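You operate a simulated robot arm through the tools that you are given. There is no shell and no other tool.

Carry out the task below with a simulated robot arm. There is one attempt and no reset: what you move stays moved.

Task
Close the cage down: switch off, air off, brake on, arm up, door shut.
Fine: switch and air go off before the cage door is opened. Where these are worked on the way, their far stop is far enough and under half their travel is too little: cage door.

The check looks at the end state, three seconds after you hand in, the way a careful person would. Anything else that was tipped, shoved, dropped, spilled or broken makes it a failure.

Robot
A 6-joint arm with a three-finger gripper, fixed in place. Base frame: the origin is at the foot of the arm, x ahead of it, y to its left, z up. Readings come in cm, degrees, newtons and seconds.
Its first joint turns from -166.0 to 166.0 degrees. Payload 4.89 kg.
The tool frame sits at the grasp point between the pads (the TCP): z along the fingers, y along the line on which they close. The tips reach 3 cm beyond it. The gripper opens to 16.4 cm. The gripper's body begins 12.5 cm behind the TCP.
Orientation is that of the tool frame in the base frame, as [roll, pitch, yaw] about the fixed x, y, z axes, in that order (R = Rz(yaw) Ry(pitch) Rx(roll)). With the fingers straight down and closing along the base's y, the tool's x points along the base's -x, its y along +y and its z along -z.

Tools
- The arm moves only by the tool servo_tool. Its argument "increments" is one flat list of numbers, 7 for each row, row after row: the closure, from 0 (fully open) to 1 (shut), then the shift along the base's x, y, z in cm, then the turn, a rotation vector about the base's x, y, z in degrees. In form: [claw, dx, dy, dz, rx, ry, rz, claw, dx, dy, dz, rx, ry, rz, ...]. A call has 1 to 20 rows; each row is the pose to reach, as a shift and turn from the pose commanded when the call began. Each row takes 0.2 s and may step no farther than 5 cm and 8.6 degrees from the row before; otherwise, or with a gripper value out of range, the whole call is refused. A pose out of reach is approached as far as the arm can. The call stops where the force on the tool passes 70 N (or 10 N more than at its start, if that is more) or the arm is blocked; 0.2 s more then pass. The fingers move at their own pace (about 10.8 cm/s each) and stop on an object; they squeeze with about 26 N. The grip force told is the motor's: it shows also when the fingers shut on nothing. Time passes only in rows, and 0.2 s behind the last, so rows that repeat a pose let the fingers close. The reply holds the time, the measured pose of the TCP, the force on the tool along the base axes, the opening and the grip force, in the units named above and with some noise, with the torque about the TCP (base axes, N m) and any sound that the robot's microphone picked up.
- Cameras (640 x 400 px; columns grow to the right, rows downward): "scene" is fixed at [39.91, 65.06, 157.56]; the picture's right is [-0.98, -0.19, 0.00], its down [-0.08, 0.42, -0.90] and it looks along [0.17, -0.89, -0.43] (base axes); focal length 309 px, centre (320, 200). "wrist" rides on the gripper at [7.6, -0.2, -15.2] in the tool frame; the picture's right is [0.02, 1.00, 0.00], its down [-0.88, 0.02, -0.47] and it looks along [-0.47, 0.01, 0.88] (tool axes); focal length 247 px, centre (320, 200). There is no depth. A picture from a camera that has moved, and an enlarged one, comes with that camera's place and axes in the base frame and with its lens.
- grab_frame(camera): a new picture of that camera. No time passes.
- raise_lower(by): slides the trunk up (or, below 0, down) by that many cm; the arm rides with it, the base frame stays. It gives what a move gives, with no picture.
- close_up(camera, box): a new picture of the part [left, top, right, bottom] of that camera's present view, enlarged. No time passes.
- finish_job(): hands the job in; it is judged then, once.

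Nothing tells you positions but the pictures and the camera data. Unless the task says otherwise, let go and move clear before handing in.

The tools are called after "Request:" as name(argument=value, ...) on one line, values as JSON. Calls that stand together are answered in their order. servo_tool: Moves the arm, as the interface text tells. Its arguments: {"type":"object","properties":{"increments":{"type":"array","items":{"type":"number"}}},"required":["increments"]} The other tools are called the same way: raise_lower (by) slides the trunk up or down; grab_frame (camera) takes a picture; close_up (camera, box) takes an enlarged picture of a part of a camera's view; finish_job () hands the job in.

At the start:

```text
clock: 0.0
ee_pos: [51.08, -42.88, 150.43]
tool_rot: [180.0, 0.1, -179.9]
ft_force: [-0.4, 0.1, -0.5]
moment: [-0.01, 0.0, 0.0]
width: 16.39
grip_force: 0.0
trunk travel left (down, up): [-30.0, 9.0]
```

scene: 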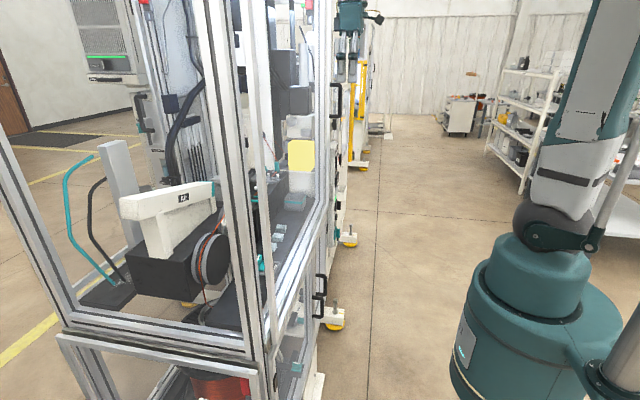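
wrist: 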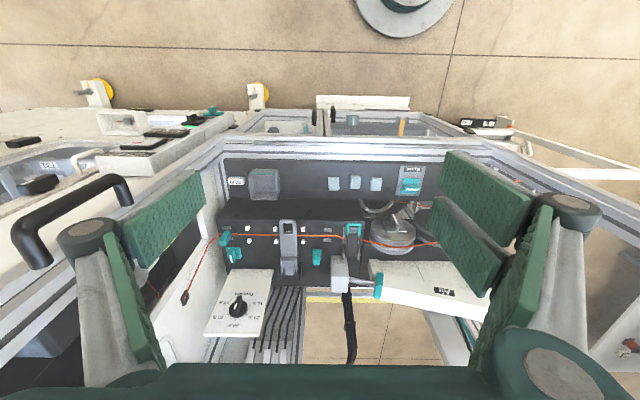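

I see an aluminium-framed cage ahead of the arm, with switches, a rotary selector, a reel and a lever arm inside it. I'll enlarge both views before moving anything.

Request:
close_up(camera="wrist", box=[180, 130, 340, 230])

Request:
close_up(camera="wrist", box=[180, 230, 340, 330])

Request:
close_up(camera="wrist", box=[320, 130, 520, 255])

Request:
close_up(camera="wrist", box=[320, 230, 520, 355])

Request:
close_up(camera="wrist", box=[0, 70, 240, 220])

Request:
close_up(camera="scene", box=[180, 120, 360, 232])

Request:
close_up(camera="scene", box=[60, 130, 300, 280])

Request:
close_up(camera="scene", box=[60, 0, 380, 200])

Request:
close_up(camera="scene", box=[200, 240, 400, 400])

```text
4.00 times, centred on (260, 180) of wrist
camera zoom: at [43.41, -43.04, 165.84], right [-0.02, 1.0, 0.0], down [0.88, 0.02, 0.47], along [0.47, 0.01, -0.88], focal length 988 px, centre (560, 280)
```

zoom: 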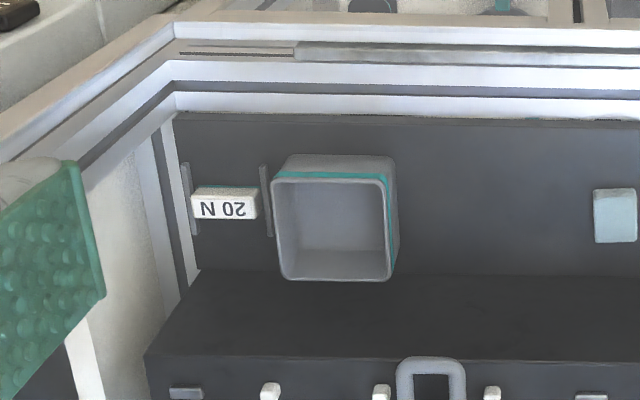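

```text
4.00 times, centred on (260, 280) of wrist
camera zoom: at [43.41, -43.04, 165.84], right [-0.02, 1.0, 0.0], down [0.88, 0.02, 0.47], along [0.47, 0.01, -0.88], focal length 988 px, centre (560, -120)
```

zoom: 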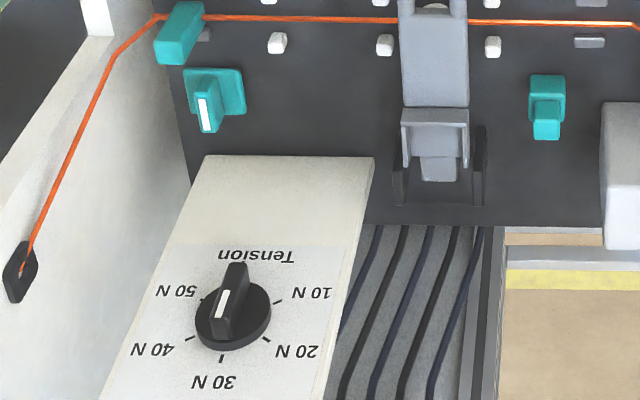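

```text
3.20 times, centred on (420, 192) of wrist
camera zoom: at [43.41, -43.04, 165.84], right [-0.02, 1.0, 0.0], down [0.88, 0.02, 0.47], along [0.47, 0.01, -0.88], focal length 790 px, centre (0, 224)
```

zoom: 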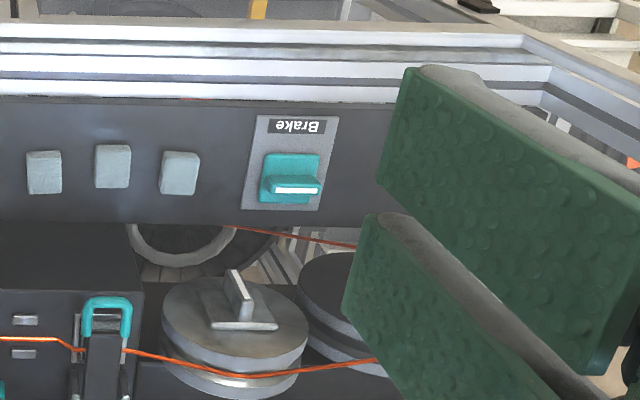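

```text
3.20 times, centred on (420, 292) of wrist
camera zoom: at [43.41, -43.04, 165.84], right [-0.02, 1.0, 0.0], down [0.88, 0.02, 0.47], along [0.47, 0.01, -0.88], focal length 790 px, centre (0, -96)
```

zoom: 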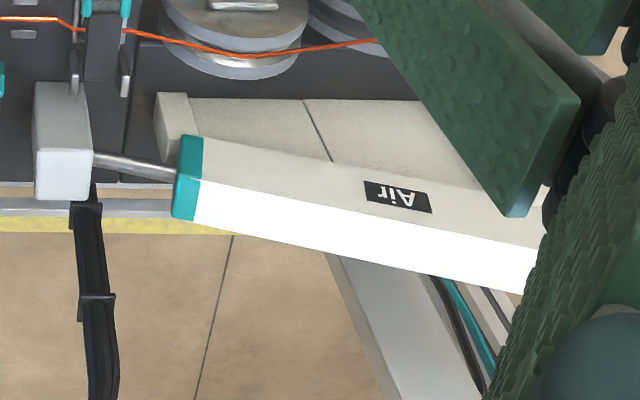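

```text
2.67 times, centred on (120, 145) of wrist
camera zoom: at [43.41, -43.04, 165.84], right [-0.02, 1.0, 0.0], down [0.88, 0.02, 0.47], along [0.47, 0.01, -0.88], focal length 659 px, centre (853, 347)
```

zoom: 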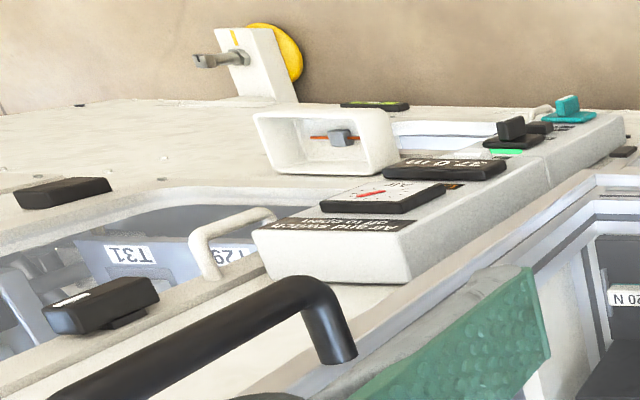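

```text
3.56 times, centred on (270, 176) of scene
camera zoom: at [39.91, 65.06, 157.56], right [-0.98, -0.19, 0.0], down [-0.08, 0.42, -0.9], along [0.17, -0.89, -0.43], focal length 1099 px, centre (498, 285)
```

zoom: 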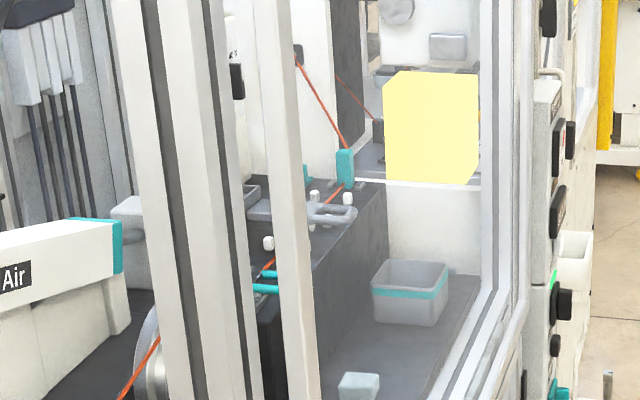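

```text
2.67 times, centred on (180, 205) of scene
camera zoom: at [39.91, 65.06, 157.56], right [-0.98, -0.19, 0.0], down [-0.08, 0.42, -0.9], along [0.17, -0.89, -0.43], focal length 824 px, centre (693, 187)
```

zoom: 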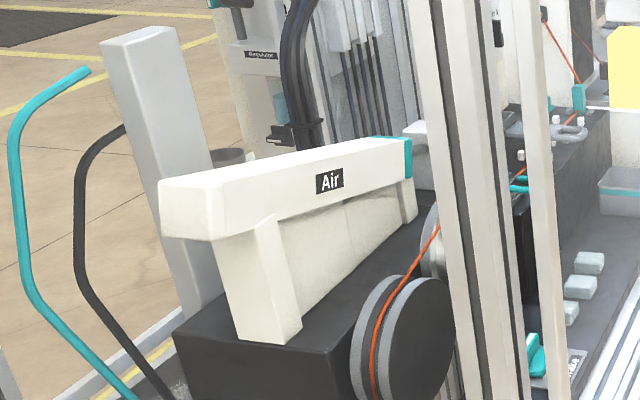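

```text
2.00 times, centred on (220, 100) of scene
camera zoom: at [39.91, 65.06, 157.56], right [-0.98, -0.19, 0.0], down [-0.08, 0.42, -0.9], along [0.17, -0.89, -0.43], focal length 618 px, centre (520, 400)
```

zoom: 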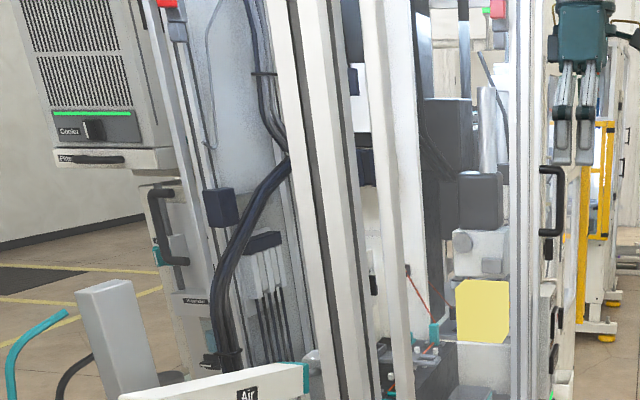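

```text
2.50 times, centred on (300, 320) of scene
camera zoom: at [39.91, 65.06, 157.56], right [-0.98, -0.19, 0.0], down [-0.08, 0.42, -0.9], along [0.17, -0.89, -0.43], focal length 773 px, centre (370, -100)
```

zoom: 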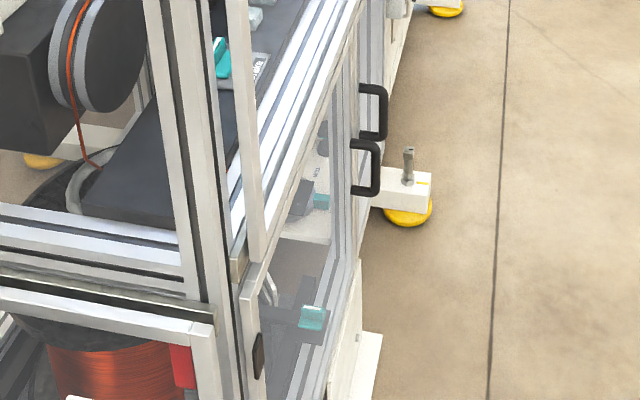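

The control panel to the left (−y) has a gauge, a dial and a teal part, with the cage front just ahead of the gripper. I'll back away from the cage and tilt the tool forward so the wrist camera can look at the front face.

Request:
servo_tool(increments=[0, -3, -1, 0, 0, -8, 0, 0, -6, -2, 0, 0, -16, 0, 0, -9, -3, 0, 0, -24, 0, 0, -12, -4, 0, 0, -32, 0, 0, -14, -5, 0, 0, -40, 0])

Request:
grab_frame(camera="wrist")

Request:
grab_frame(camera="scene")

```text
clock: 1.4
ee_pos: [38.48, -53.28, 151.58]
tool_rot: [-179.9, 40.3, 179.8]
ft_force: [-1.3, -2.3, 0.7]
moment: [0.32, -0.13, 0.29]
width: 16.4
grip_force: 0.0
trunk travel left (down, up): [-30.0, 9.0]
stopped in row 5: the arm was blocked; the commanded pose is now the measured one
```

```text
taken
camera wrist: at [22.82, -53.54, 158.38], right [-0.01, 1.0, -0.01], down [0.37, 0.02, 0.93], along [0.93, 0.01, -0.37], focal length 247 px, centre (320, 200)
```

wrist: 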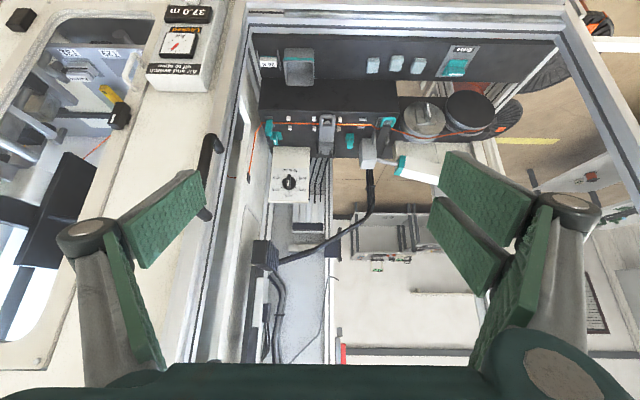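

```text
taken
```

scene: 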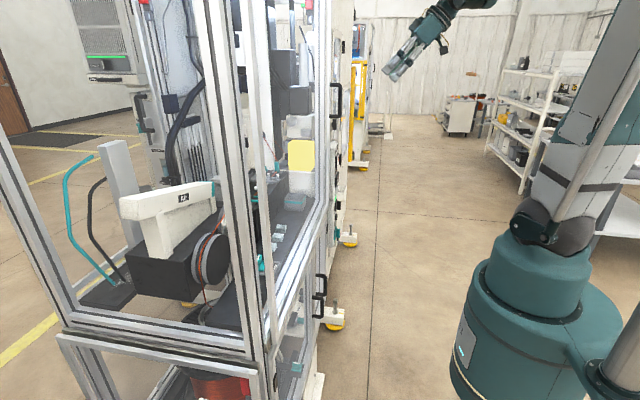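

The wrist view is upside down (image down is up in the world), but it shows the cage front clearly. I'll zoom in on its parts.

Request:
close_up(camera="wrist", box=[90, 0, 250, 100])

Request:
close_up(camera="wrist", box=[140, 90, 300, 190])

Request:
close_up(camera="wrist", box=[240, 70, 400, 170])

Request:
close_up(camera="wrist", box=[340, 20, 500, 120])

Request:
close_up(camera="wrist", box=[440, 0, 640, 125])

Request:
close_up(camera="wrist", box=[140, 180, 460, 380])

Request:
close_up(camera="scene", box=[290, 60, 390, 130])

Request:
close_up(camera="scene", box=[290, 130, 390, 200])

Request:
close_up(camera="scene", box=[220, 180, 340, 260])

```text
4.00 times, centred on (170, 50) of wrist
camera zoom: at [22.82, -53.54, 158.38], right [-0.01, 1.0, -0.01], down [0.37, 0.02, 0.93], along [0.93, 0.01, -0.37], focal length 988 px, centre (920, 800)
```

zoom: 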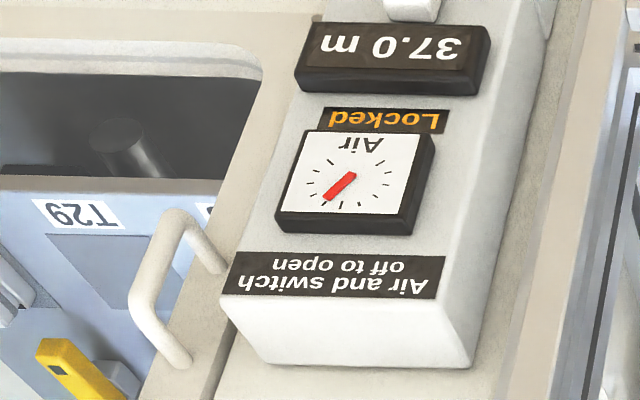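

```text
4.00 times, centred on (220, 140) of wrist
camera zoom: at [22.82, -53.54, 158.38], right [-0.01, 1.0, -0.01], down [0.37, 0.02, 0.93], along [0.93, 0.01, -0.37], focal length 988 px, centre (720, 440)
```

zoom: 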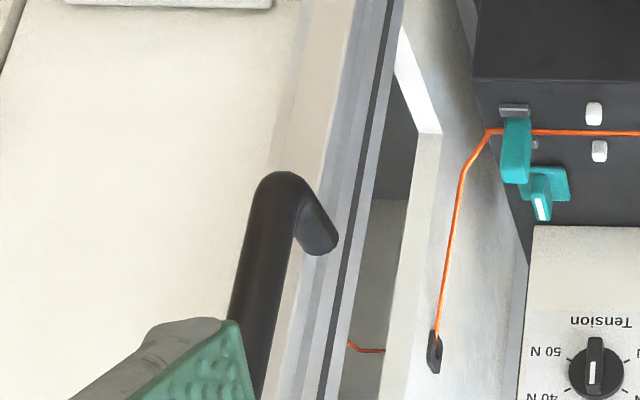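

```text
4.00 times, centred on (320, 120) of wrist
camera zoom: at [22.82, -53.54, 158.38], right [-0.01, 1.0, -0.01], down [0.37, 0.02, 0.93], along [0.93, 0.01, -0.37], focal length 988 px, centre (320, 520)
```

zoom: 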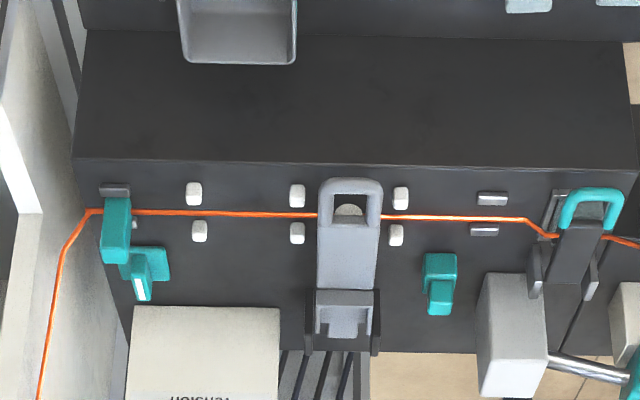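

```text
4.00 times, centred on (420, 70) of wrist
camera zoom: at [22.82, -53.54, 158.38], right [-0.01, 1.0, -0.01], down [0.37, 0.02, 0.93], along [0.93, 0.01, -0.37], focal length 988 px, centre (-80, 720)
```

zoom: 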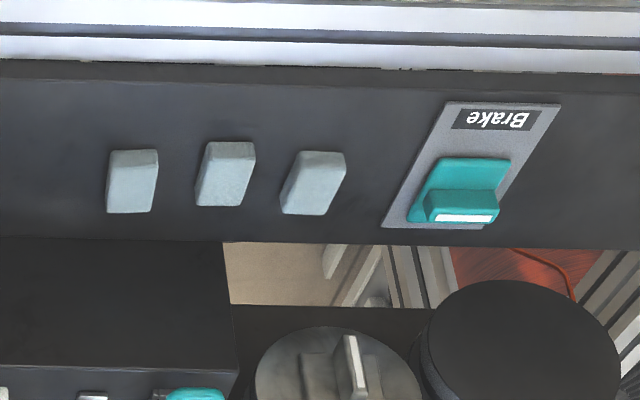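

```text
3.20 times, centred on (540, 62) of wrist
camera zoom: at [22.82, -53.54, 158.38], right [-0.01, 1.0, -0.01], down [0.37, 0.02, 0.93], along [0.93, 0.01, -0.37], focal length 790 px, centre (-384, 640)
```

zoom: 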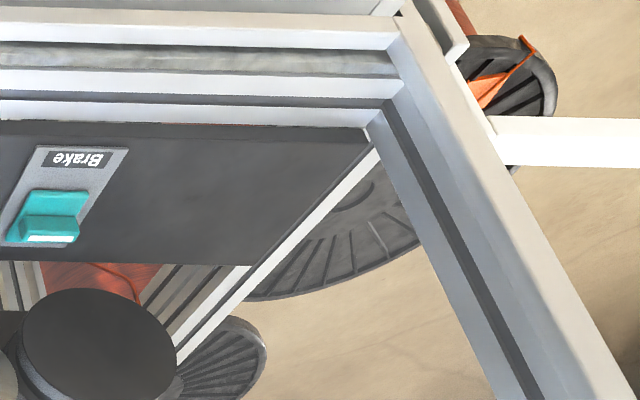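

```text
2.00 times, centred on (300, 280) of wrist
camera zoom: at [22.82, -53.54, 158.38], right [-0.01, 1.0, -0.01], down [0.37, 0.02, 0.93], along [0.93, 0.01, -0.37], focal length 494 px, centre (360, 40)
```

zoom: 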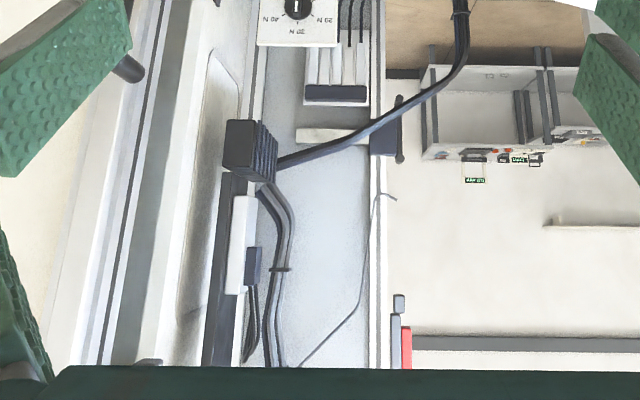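

```text
5.71 times, centred on (340, 95) of scene
camera zoom: at [39.91, 65.06, 157.56], right [-0.98, -0.19, 0.0], down [-0.08, 0.42, -0.9], along [0.17, -0.89, -0.43], focal length 1767 px, centre (206, 800)
```

zoom: 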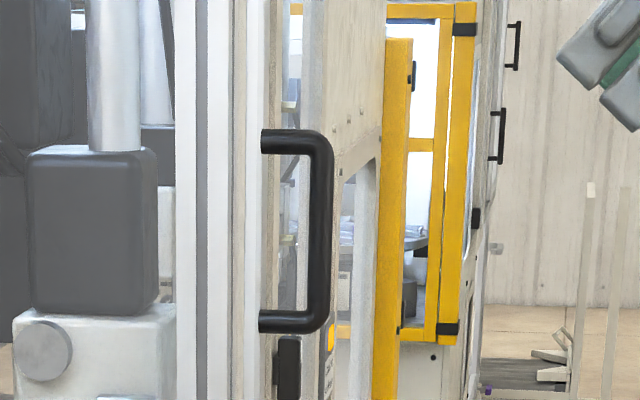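

```text
5.71 times, centred on (340, 165) of scene
camera zoom: at [39.91, 65.06, 157.56], right [-0.98, -0.19, 0.0], down [-0.08, 0.42, -0.9], along [0.17, -0.89, -0.43], focal length 1767 px, centre (206, 400)
```

zoom: 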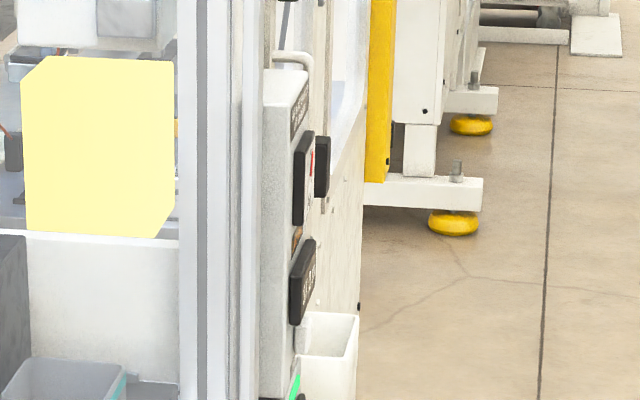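

```text
5.00 times, centred on (280, 220) of scene
camera zoom: at [39.91, 65.06, 157.56], right [-0.98, -0.19, 0.0], down [-0.08, 0.42, -0.9], along [0.17, -0.89, -0.43], focal length 1546 px, centre (520, 100)
```

zoom: 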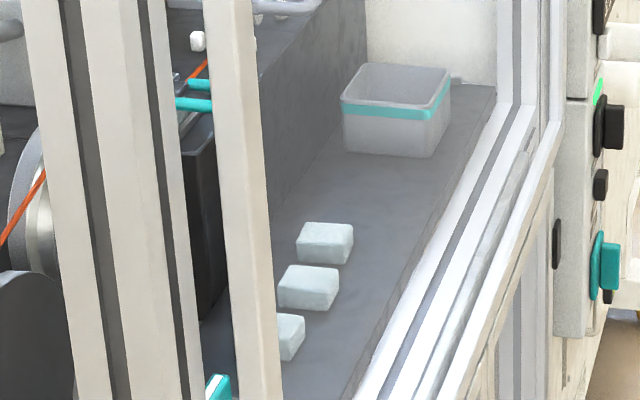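

I can now place a few things. The door handle is a vertical bar near x≈54, y≈−70, z≈134–146, and the control panel sits just left of it at y≈−79. I'll lower the trunk and slide left for a direct look at the panel.

Request:
raise_lower(by=-20)

Request:
servo_tool(increments=[0, 0, -4, 0, 0, 0, 0, 0, 0, -8, 0, 0, 0, 0, 0, 0, -12, -2, 0, 0, 0, 0, 0, -16, -4, 0, 0, 0, 0, 0, -20, -6, 0, 0, 0, 0, 0, -23, -8, 0, 0, 0])

Request:
grab_frame(camera="wrist")

Request:
grab_frame(camera="scene")

```text
clock: 3.6
ee_pos: [38.67, -52.98, 131.53]
tool_rot: [180.0, 40.0, -179.9]
ft_force: [-0.4, 0.1, 0.4]
moment: [0.02, -0.01, 0.0]
width: 16.4
grip_force: 0.0
trunk travel left (down, up): [-10.0, 29.0]
```

```text
clock: 5.0
ee_pos: [38.6, -75.62, 123.59]
tool_rot: [-179.9, 40.1, -179.9]
ft_force: [-0.7, 2.2, 1.0]
moment: [-0.23, 0.12, -0.18]
width: 16.41
grip_force: 0.1
trunk travel left (down, up): [-10.0, 29.0]
```

```text
taken
camera wrist: at [22.85, -75.81, 130.47], right [-0.02, 1.0, -0.02], down [0.37, 0.02, 0.93], along [0.93, 0.01, -0.37], focal length 247 px, centre (320, 200)
```

wrist: 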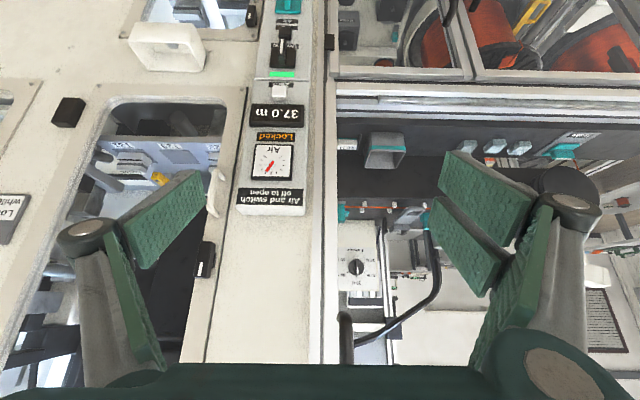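

```text
taken
```

scene: 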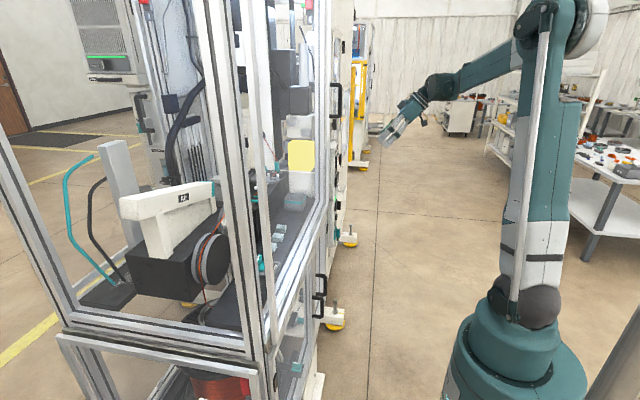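

The panel is right ahead and continues downward. I'll drop lower to see the switch and the air valve.

Request:
servo_tool(increments=[0, 0, 0, -5, 0, 0, 0, 0, 0, 0, -10, 0, 0, 0, 0, 0, 0, -15, 0, 0, 0, 0, 0, 0, -20, 0, 0, 0])

Request:
grab_frame(camera="wrist")

Request:
close_up(camera="wrist", box=[230, 40, 390, 140])

Request:
close_up(camera="wrist", box=[230, 110, 390, 210])

```text
clock: 6.0
ee_pos: [38.55, -75.77, 103.48]
tool_rot: [-179.9, 40.3, -179.9]
ft_force: [-0.4, 1.7, 1.3]
moment: [-0.22, 0.03, -0.11]
width: 16.39
grip_force: 0.0
trunk travel left (down, up): [-10.0, 29.0]
```

```text
taken
camera wrist: at [22.96, -75.87, 110.39], right [-0.02, 1.0, -0.01], down [0.37, 0.02, 0.93], along [0.93, 0.01, -0.37], focal length 247 px, centre (320, 200)
```

wrist: 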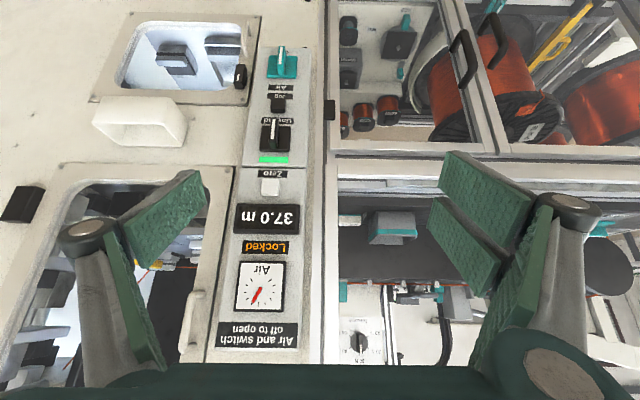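

```text
4.00 times, centred on (310, 90) of wrist
camera zoom: at [22.96, -75.87, 110.39], right [-0.02, 1.0, -0.01], down [0.37, 0.02, 0.93], along [0.93, 0.01, -0.37], focal length 988 px, centre (360, 640)
```

zoom: 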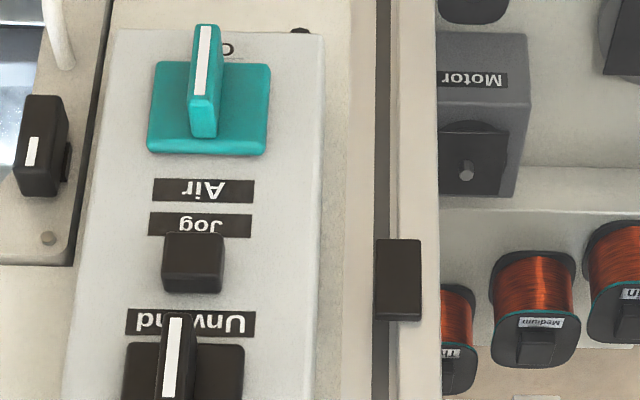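

```text
4.00 times, centred on (310, 160) of wrist
camera zoom: at [22.96, -75.87, 110.39], right [-0.02, 1.0, -0.01], down [0.37, 0.02, 0.93], along [0.93, 0.01, -0.37], focal length 988 px, centre (360, 360)
```

zoom: 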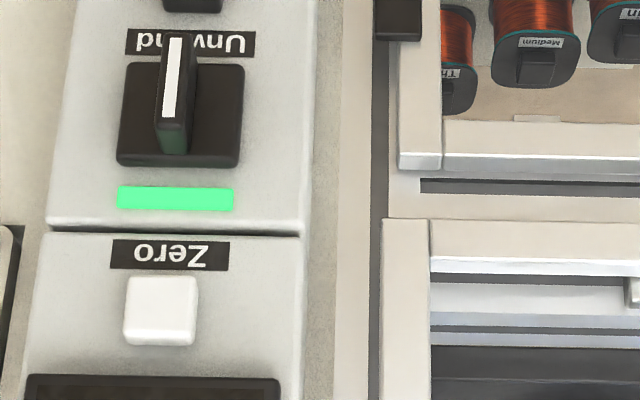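

The panel reads, from the top: gauge, counter, Zero button, green lamp, "Unwind" rotary switch (z≈89), Jog button and the teal "Air" valve (z≈75). I'll go lower and level the camera to read the legends around the knobs.

Request:
servo_tool(increments=[0, -0.5, -1, -4, 0, -5, 0, 0, -1, -2, -8, 0, -10, 0, 0, -1.5, -3, -12, 0, -15, 0, 0, -2, -4, -16, 0, -20, 0, 0, -2, -5, -20, 0, -20, 0])

Request:
grab_frame(camera="wrist")

Request:
grab_frame(camera="scene")

```text
clock: 7.2
ee_pos: [36.57, -80.5, 83.69]
tool_rot: [-179.9, 60.2, -179.8]
ft_force: [0.0, 2.2, 1.8]
moment: [-0.05, 0.2, -0.21]
width: 16.39
grip_force: 0.0
trunk travel left (down, up): [-10.0, 29.0]
```

```text
taken
camera wrist: at [19.56, -80.7, 84.72], right [-0.01, 1.0, -0.02], down [0.03, 0.02, 1.0], along [1.0, 0.01, -0.03], focal length 247 px, centre (320, 200)
```

wrist: 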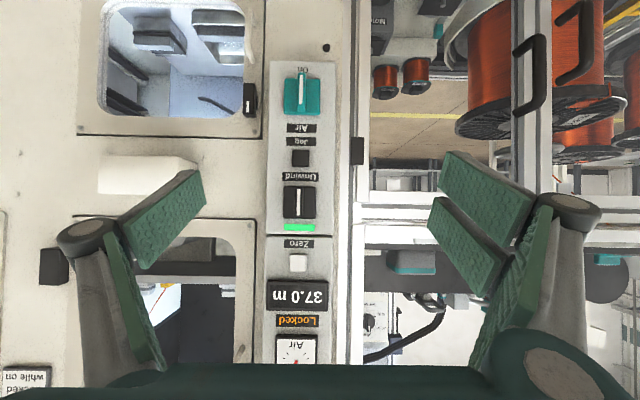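

```text
taken
```

scene: 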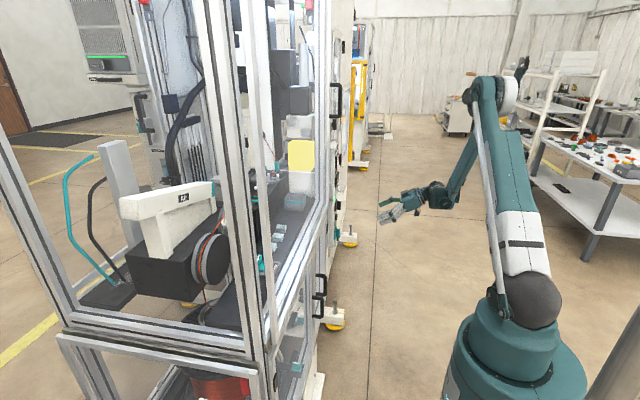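

Request:
close_up(camera="wrist", box=[260, 50, 350, 106])

Request:
close_up(camera="wrist", box=[250, 100, 350, 162])

Request:
close_up(camera="wrist", box=[250, 160, 350, 240])

Request:
close_up(camera="wrist", box=[330, 60, 650, 260])

Request:
close_up(camera="wrist", box=[0, 340, 100, 400])

```text
7.11 times, centred on (305, 78) of wrist
camera zoom: at [19.56, -80.7, 84.72], right [-0.01, 1.0, -0.02], down [0.03, 0.02, 1.0], along [1.0, 0.01, -0.03], focal length 1756 px, centre (427, 1068)
```

zoom: 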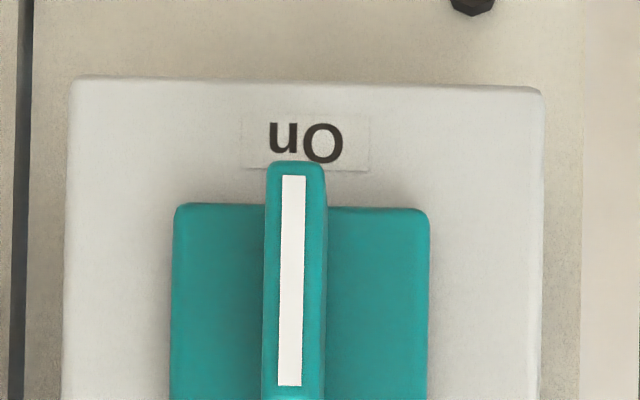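

```text
6.40 times, centred on (300, 131) of wrist
camera zoom: at [19.56, -80.7, 84.72], right [-0.01, 1.0, -0.02], down [0.03, 0.02, 1.0], along [1.0, 0.01, -0.03], focal length 1581 px, centre (448, 642)
```

zoom: 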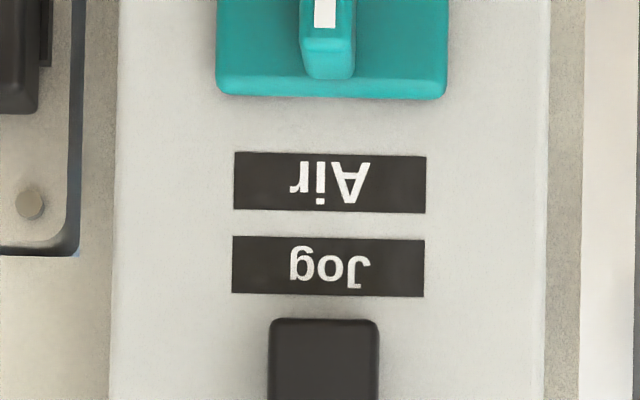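

```text
5.00 times, centred on (300, 200) of wrist
camera zoom: at [19.56, -80.7, 84.72], right [-0.01, 1.0, -0.02], down [0.03, 0.02, 1.0], along [1.0, 0.01, -0.03], focal length 1235 px, centre (420, 200)
```

zoom: 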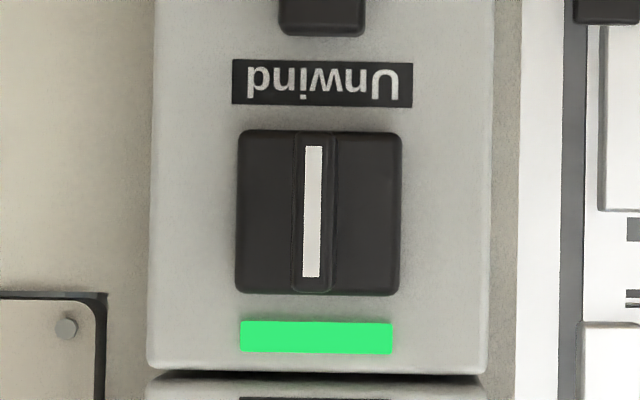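

```text
refused: 650 is not a number from 0 to 640
```

```text
6.40 times, centred on (50, 370) of wrist
camera zoom: at [19.56, -80.7, 84.72], right [-0.01, 1.0, -0.02], down [0.03, 0.02, 1.0], along [1.0, 0.01, -0.03], focal length 1581 px, centre (2048, -888)
```

zoom: 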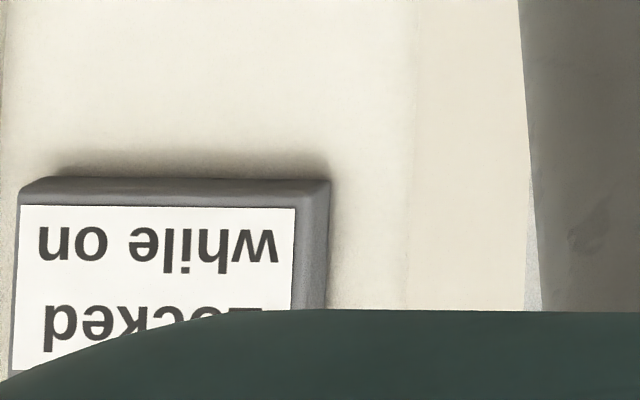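

The "Air" valve points at its "On" mark, the "Unwind" switch lamp is green, and the door shows Locked. I put the switch blade near (57, −83.4, 84) and the air blade near (57, −83.2, 67). I'll level the tool, narrow the fingers and line up with the switch.

Request:
servo_tool(increments=[0.35, 2, -0.7, 0, 0, -7.5, 0, 0.7, 4, -1.4, 0, 0, -15, 0, 0.7, 6, -2.1, 0, 0, -22.5, 0, 0.7, 8, -2.8, 0, 0, -30, 0, 0.7, 8, -2.8, 0, 0, -30, 0])

Request:
grab_frame(camera="wrist")

Request:
close_up(camera="scene", box=[300, 150, 460, 250])

```text
clock: 8.4
ee_pos: [44.54, -83.44, 83.58]
tool_rot: [-18.4, 89.7, -18.4]
ft_force: [-0.5, 0.8, -0.4]
moment: [-0.02, 0.09, -0.02]
width: 4.93
grip_force: 0.1
trunk travel left (down, up): [-10.0, 29.0]
```

```text
taken
camera wrist: at [29.37, -83.72, 75.95], right [0.0, 1.0, -0.02], down [-0.48, 0.02, 0.88], along [0.88, 0.01, 0.48], focal length 247 px, centre (320, 200)
```

wrist: 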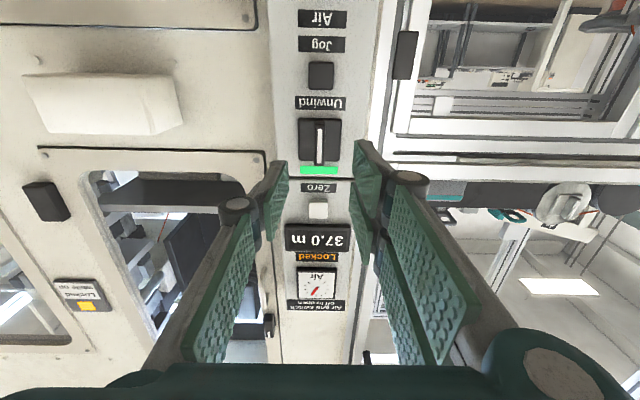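

```text
4.00 times, centred on (380, 200) of scene
camera zoom: at [39.91, 65.06, 157.56], right [-0.98, -0.19, 0.0], down [-0.08, 0.42, -0.9], along [0.17, -0.89, -0.43], focal length 1237 px, centre (80, 200)
```

zoom: 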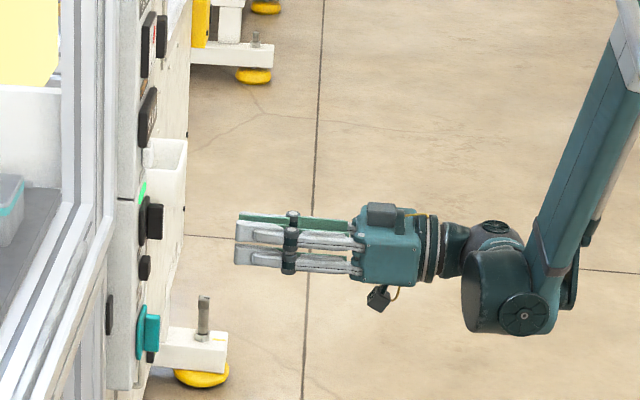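

The tool is level and its axis points at the switch blade. I'll check this in close-up and move in part of the way.

Request:
servo_tool(increments=[0.7, 4, 0, 0.2, 0, 0, 0, 0.7, 7.5, 0, 0.3, 0, 0, 0, 0.7, 7.5, 0, 0.3, 0, 0, 0])

Request:
close_up(camera="wrist", box=[240, 70, 400, 170])

Request:
close_up(camera="scene", box=[310, 170, 390, 220])

```text
clock: 9.2
ee_pos: [51.87, -83.74, 83.74]
tool_rot: [-21.0, 89.8, -20.9]
ft_force: [0.1, 0.0, 0.3]
moment: [-0.01, -0.02, 0.03]
width: 4.92
grip_force: 0.0
trunk travel left (down, up): [-10.0, 29.0]
```

```text
4.00 times, centred on (320, 120) of wrist
camera zoom: at [36.72, -83.86, 76.16], right [0.0, 1.0, -0.02], down [-0.48, 0.02, 0.88], along [0.88, 0.01, 0.48], focal length 988 px, centre (320, 520)
```

zoom: 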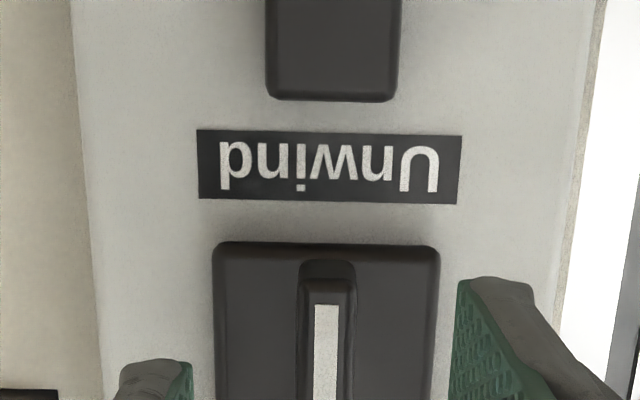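

```text
8.00 times, centred on (350, 195) of scene
camera zoom: at [39.91, 65.06, 157.56], right [-0.98, -0.19, 0.0], down [-0.08, 0.42, -0.9], along [0.17, -0.89, -0.43], focal length 2474 px, centre (80, 240)
```

zoom: 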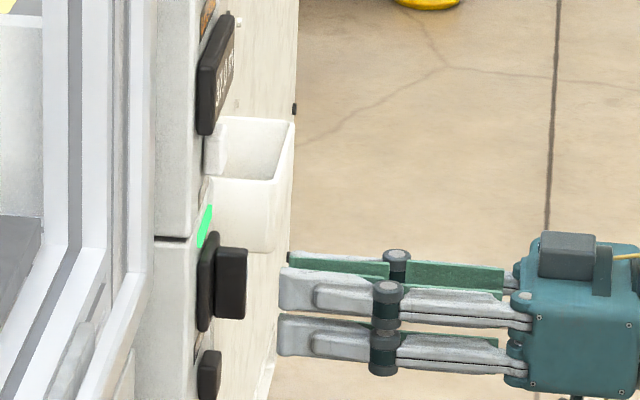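

The fingers straddle the blade evenly, with the tips about 2 cm short of it. I'll move in and close on it.

Request:
servo_tool(increments=[0.7, 2, 0, 0, 0, 0, 0, 0.7, 4, 0, 0, 0, 0, 0, 0.7, 4, 0, 0, 0, 0, 0, 1, 4, 0, 0, 0, 0, 0, 1, 4, 0, 0, 0, 0, 0, 1, 4, 0, 0, 0, 0, 0])

Request:
close_up(camera="wrist", box=[240, 70, 400, 170])

Request:
close_up(camera="scene", box=[310, 170, 390, 220])

```text
clock: 10.6
ee_pos: [55.83, -83.51, 83.82]
tool_rot: [-27.5, 89.7, -27.5]
ft_force: [0.1, 9.1, -2.6]
moment: [0.02, -0.24, 0.26]
width: 1.3
grip_force: 44.9
trunk travel left (down, up): [-10.0, 29.0]
```

```text
4.00 times, centred on (320, 120) of wrist
camera zoom: at [40.68, -83.77, 76.26], right [0.0, 1.0, -0.02], down [-0.48, 0.02, 0.88], along [0.88, 0.01, 0.47], focal length 988 px, centre (320, 520)
```

zoom: 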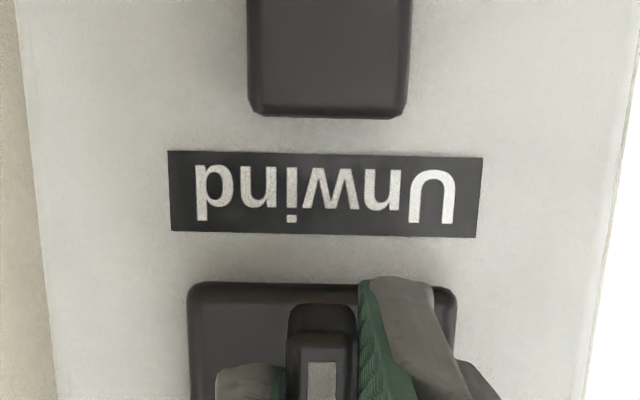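

```text
8.00 times, centred on (350, 195) of scene
camera zoom: at [39.91, 65.06, 157.56], right [-0.98, -0.19, 0.0], down [-0.08, 0.42, -0.9], along [0.17, -0.89, -0.43], focal length 2474 px, centre (80, 240)
```

zoom: 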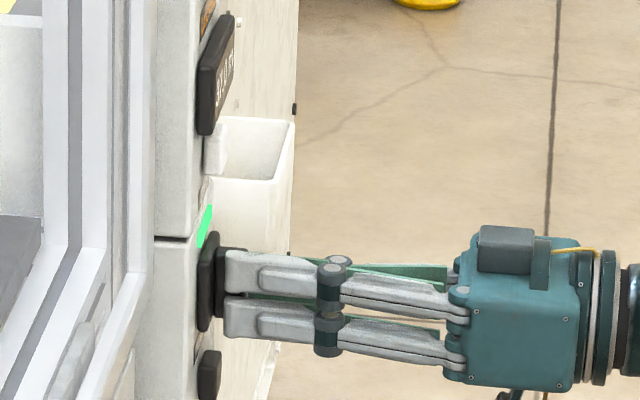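

I have the blade gripped (width 1.3). I'll turn it a little counter-clockwise as the viewer sees it and watch the torque.

Request:
servo_tool(increments=[1, 0, 0, 0, -8, 0, 0, 1, 0, 0, 0, -16, 0, 0, 1, 0, 0, 0, -20, 0, 0])

Request:
close_up(camera="wrist", box=[240, 70, 400, 170])

```text
clock: 11.4
ee_pos: [55.85, -83.49, 83.76]
tool_rot: [-89.7, 69.7, -89.7]
ft_force: [-23.8, 31.3, -14.3]
moment: [2.11, 0.51, 0.83]
width: 2.41
grip_force: 45.3
trunk travel left (down, up): [-10.0, 29.0]
```

```text
4.00 times, centred on (320, 120) of wrist
camera zoom: at [40.7, -86.3, 76.78], right [0.0, 0.93, -0.37], down [-0.47, 0.32, 0.82], along [0.88, 0.17, 0.44], focal length 988 px, centre (320, 520)
```

zoom: 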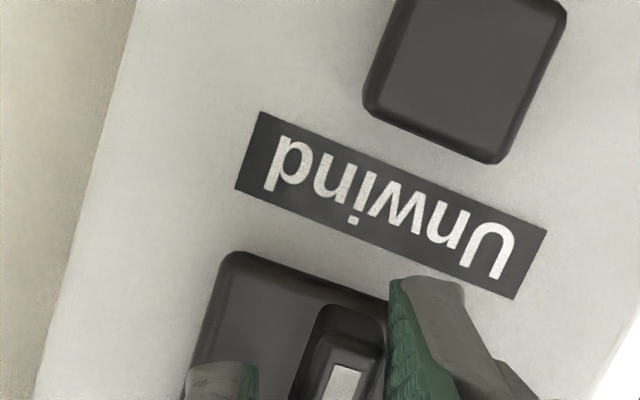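

The blade did not turn that way: the fingers were forced apart and torque rose. I'll go back and turn it clockwise.

Request:
servo_tool(increments=[1, 0, 0, 0, 8, 0, 0, 1, 0, 0, 0, 16, 0, 0, 1, 0, 0, 0, 20, 0, 0, 1, 0, 0, 0, 28, 0, 0, 1, 0, 0, 0, 36, 0, 0, 1, 0, 0, 0, 40, 0, 0])

Request:
close_up(camera="wrist", box=[240, 70, 400, 170])

Request:
close_up(camera="scene", box=[310, 170, 390, 220])

```text
clock: 12.8
ee_pos: [56.02, -83.38, 83.87]
tool_rot: [89.5, 70.0, 89.6]
ft_force: [5.0, 25.1, -8.5]
moment: [-0.03, -0.36, 0.44]
width: 1.28
grip_force: 45.0
trunk travel left (down, up): [-10.0, 29.0]
```

```text
4.00 times, centred on (320, 120) of wrist
camera zoom: at [40.89, -81.07, 76.7], right [0.0, 0.95, 0.32], down [-0.47, -0.28, 0.83], along [0.88, -0.15, 0.45], focal length 988 px, centre (320, 520)
```

zoom: 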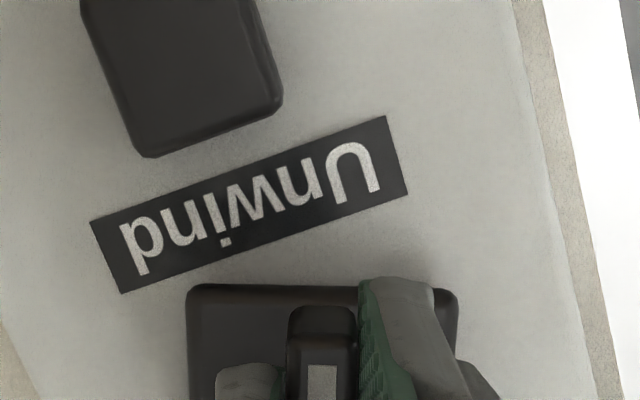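

```text
8.00 times, centred on (350, 195) of scene
camera zoom: at [39.91, 65.06, 157.56], right [-0.98, -0.19, 0.0], down [-0.08, 0.42, -0.9], along [0.17, -0.89, -0.43], focal length 2474 px, centre (80, 240)
```

zoom: 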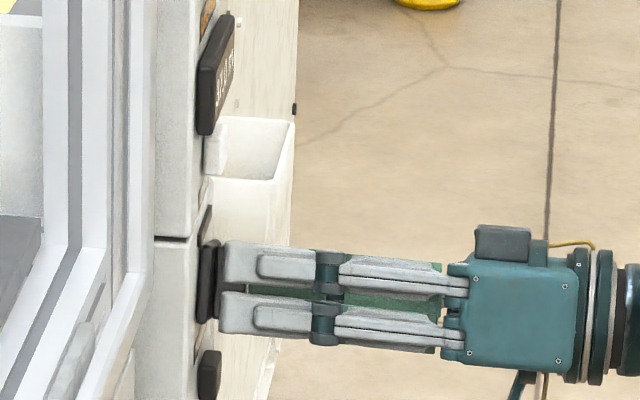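

It turns clockwise and the green lamp has gone dark. I'll keep turning toward the stop.

Request:
servo_tool(increments=[1, 0, 0, 0, 8, 0, 0, 1, 0, 0, 0, 16, 0, 0, 1, 0, 0, 0, 24, 0, 0, 1, 0, 0, 0, 32, 0, 0, 1, 0, 0, 0, 32, 0, 0])

Request:
close_up(camera="wrist", box=[240, 70, 400, 170])

```text
clock: 14.0
ee_pos: [56.09, -83.5, 83.91]
tool_rot: [89.9, 38.0, 89.9]
ft_force: [25.6, 30.4, 8.2]
moment: [0.0, -0.46, 0.39]
width: 1.3
grip_force: 45.1
trunk travel left (down, up): [-10.0, 29.0]
```

```text
4.00 times, centred on (320, 120) of wrist
camera zoom: at [40.88, -77.54, 79.16], right [0.0, 0.63, 0.77], down [-0.47, -0.68, 0.56], along [0.88, -0.37, 0.3], focal length 988 px, centre (320, 520)
```

zoom: 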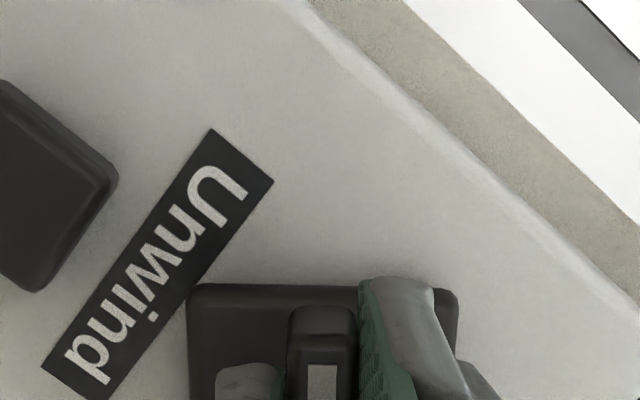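

It has turned about 52° with no resistance. I'll continue toward 90°, easing back very slightly to relieve the x force.

Request:
servo_tool(increments=[1, -0.1, 0, 0, 8, 0, 0, 1, -0.2, 0, 0, 16, 0, 0, 1, -0.2, 0, 0, 24, 0, 0, 1, -0.2, 0, 0, 30, 0, 0, 1, -0.2, 0, 0, 36, 0, 0, 1, -0.2, 0, 0, 36, 0, 0])

Request:
close_up(camera="wrist", box=[240, 70, 400, 170])

Request:
close_up(camera="scene", box=[310, 170, 390, 220])

```text
clock: 15.4
ee_pos: [55.66, -83.55, 83.97]
tool_rot: [90.0, 2.1, 89.7]
ft_force: [30.0, -0.8, 36.4]
moment: [0.03, -0.86, -0.38]
width: 1.28
grip_force: 44.7
trunk travel left (down, up): [-10.0, 29.0]
```

```text
4.00 times, centred on (320, 120) of wrist
camera zoom: at [40.54, -75.88, 83.65], right [0.0, 0.06, 1.0], down [-0.48, -0.88, 0.05], along [0.88, -0.48, 0.03], focal length 988 px, centre (320, 520)
```

zoom: 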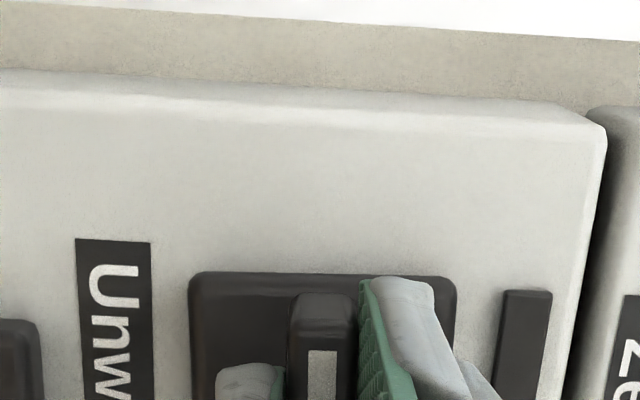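

```text
8.00 times, centred on (350, 195) of scene
camera zoom: at [39.91, 65.06, 157.56], right [-0.98, -0.19, 0.0], down [-0.08, 0.42, -0.9], along [0.17, -0.89, -0.43], focal length 2474 px, centre (80, 240)
```

zoom: 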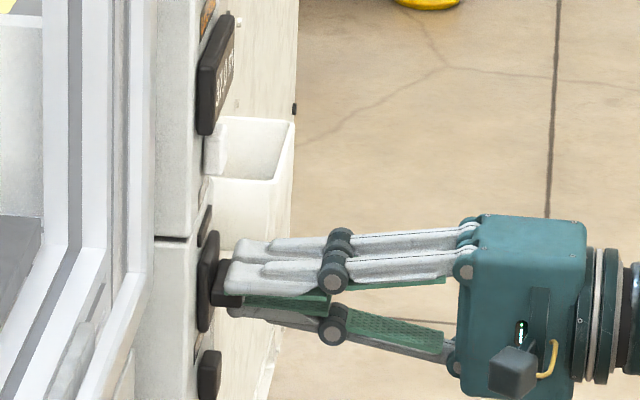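

The switch has turned about 88° and the lamp is off. I'll nudge it a bit further to find whether the stop is at 90°.

Request:
servo_tool(increments=[1, 0, 0, 0, 6, 0, 0, 1, 0, 0, 0, 10, 0, 0, 1, 0, 0, 0, 10, 0, 0])

Request:
close_up(camera="wrist", box=[240, 70, 400, 170])

```text
clock: 16.2
ee_pos: [55.73, -83.42, 84.08]
tool_rot: [89.9, -8.0, 89.8]
ft_force: [14.0, -3.4, 45.7]
moment: [-2.05, -1.22, 0.03]
width: 1.66
grip_force: 45.1
trunk travel left (down, up): [-10.0, 29.0]
```

```text
4.00 times, centred on (320, 120) of wrist
camera zoom: at [40.48, -75.86, 85.02], right [0.0, -0.12, 0.99], down [-0.48, -0.87, -0.1], along [0.88, -0.47, -0.05], focal length 988 px, centre (320, 520)
```

zoom: 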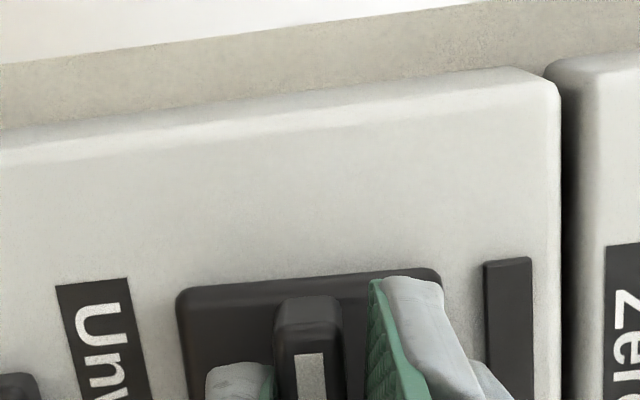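

The stop is at 90°, so the switch is fully off. I'll release, back out, turn the wrist back to upright and look again.

Request:
servo_tool(increments=[1, 0, 0, 0, -5, 0, 0, 1, 0, 0, 0, -8, 0, 0, 0.7, 0, 0, 0, -8, 0, 0, 0.7, 0, 0, 0, -8, 0, 0, 0.7, -4, 0, 0, -8, 0, 0, 0.7, -8, 0, 0, -8, 0, 0, 0.7, -8, 0, 0, -16, 0, 0, 0.7, -8, 0, 0, -24, 0, 0, 0.7, -8, 0, 0, -32, 0, 0, 0.7, -8, 0, 0, -40, 0, 0, 0.7, -8, 0, 0, -48, 0, 0, 0.7, -8, 0, 0, -56, 0, 0, 0.7, -8, 0, 0, -64, 0, 0, 0.7, -8, 0, 0, -72, 0, 0, 0.7, -8, 0, 0, -80, 0, 0, 0.7, -8, 0, 0, -88, 0, 0, 0.7, -8, 0, 0, -96, 0, 0, 0.7, -8, 0, 0, -98, 0, 0])

Request:
grab_frame(camera="wrist")

Request:
close_up(camera="scene", box=[310, 180, 390, 230])

```text
clock: 20.0
ee_pos: [47.84, -83.57, 83.77]
tool_rot: [-48.2, 89.9, -48.2]
ft_force: [-0.6, 0.2, 0.7]
moment: [-0.02, -0.01, 0.03]
width: 4.92
grip_force: 0.0
trunk travel left (down, up): [-10.0, 29.0]
```

```text
taken
camera wrist: at [32.53, -83.74, 76.3], right [0.0, 1.0, -0.02], down [-0.48, 0.02, 0.88], along [0.88, 0.01, 0.48], focal length 247 px, centre (320, 200)
```

wrist: 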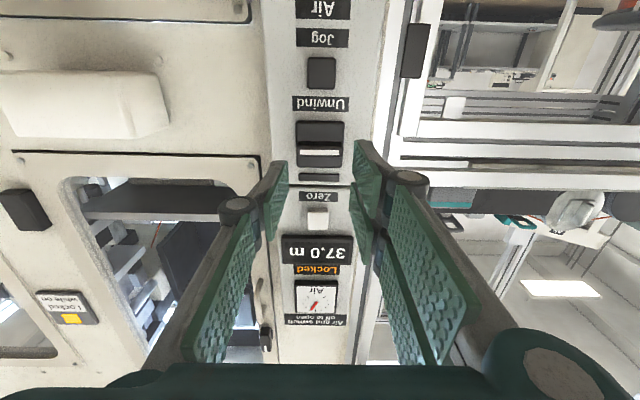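

```text
8.00 times, centred on (350, 205) of scene
camera zoom: at [39.91, 65.06, 157.56], right [-0.98, -0.19, 0.0], down [-0.08, 0.42, -0.9], along [0.17, -0.89, -0.43], focal length 2474 px, centre (80, 160)
```

zoom: 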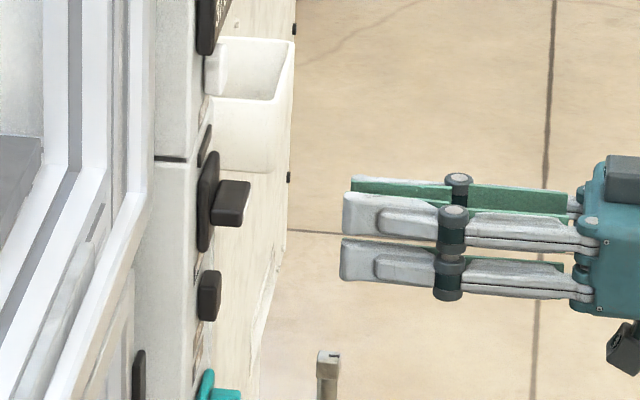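

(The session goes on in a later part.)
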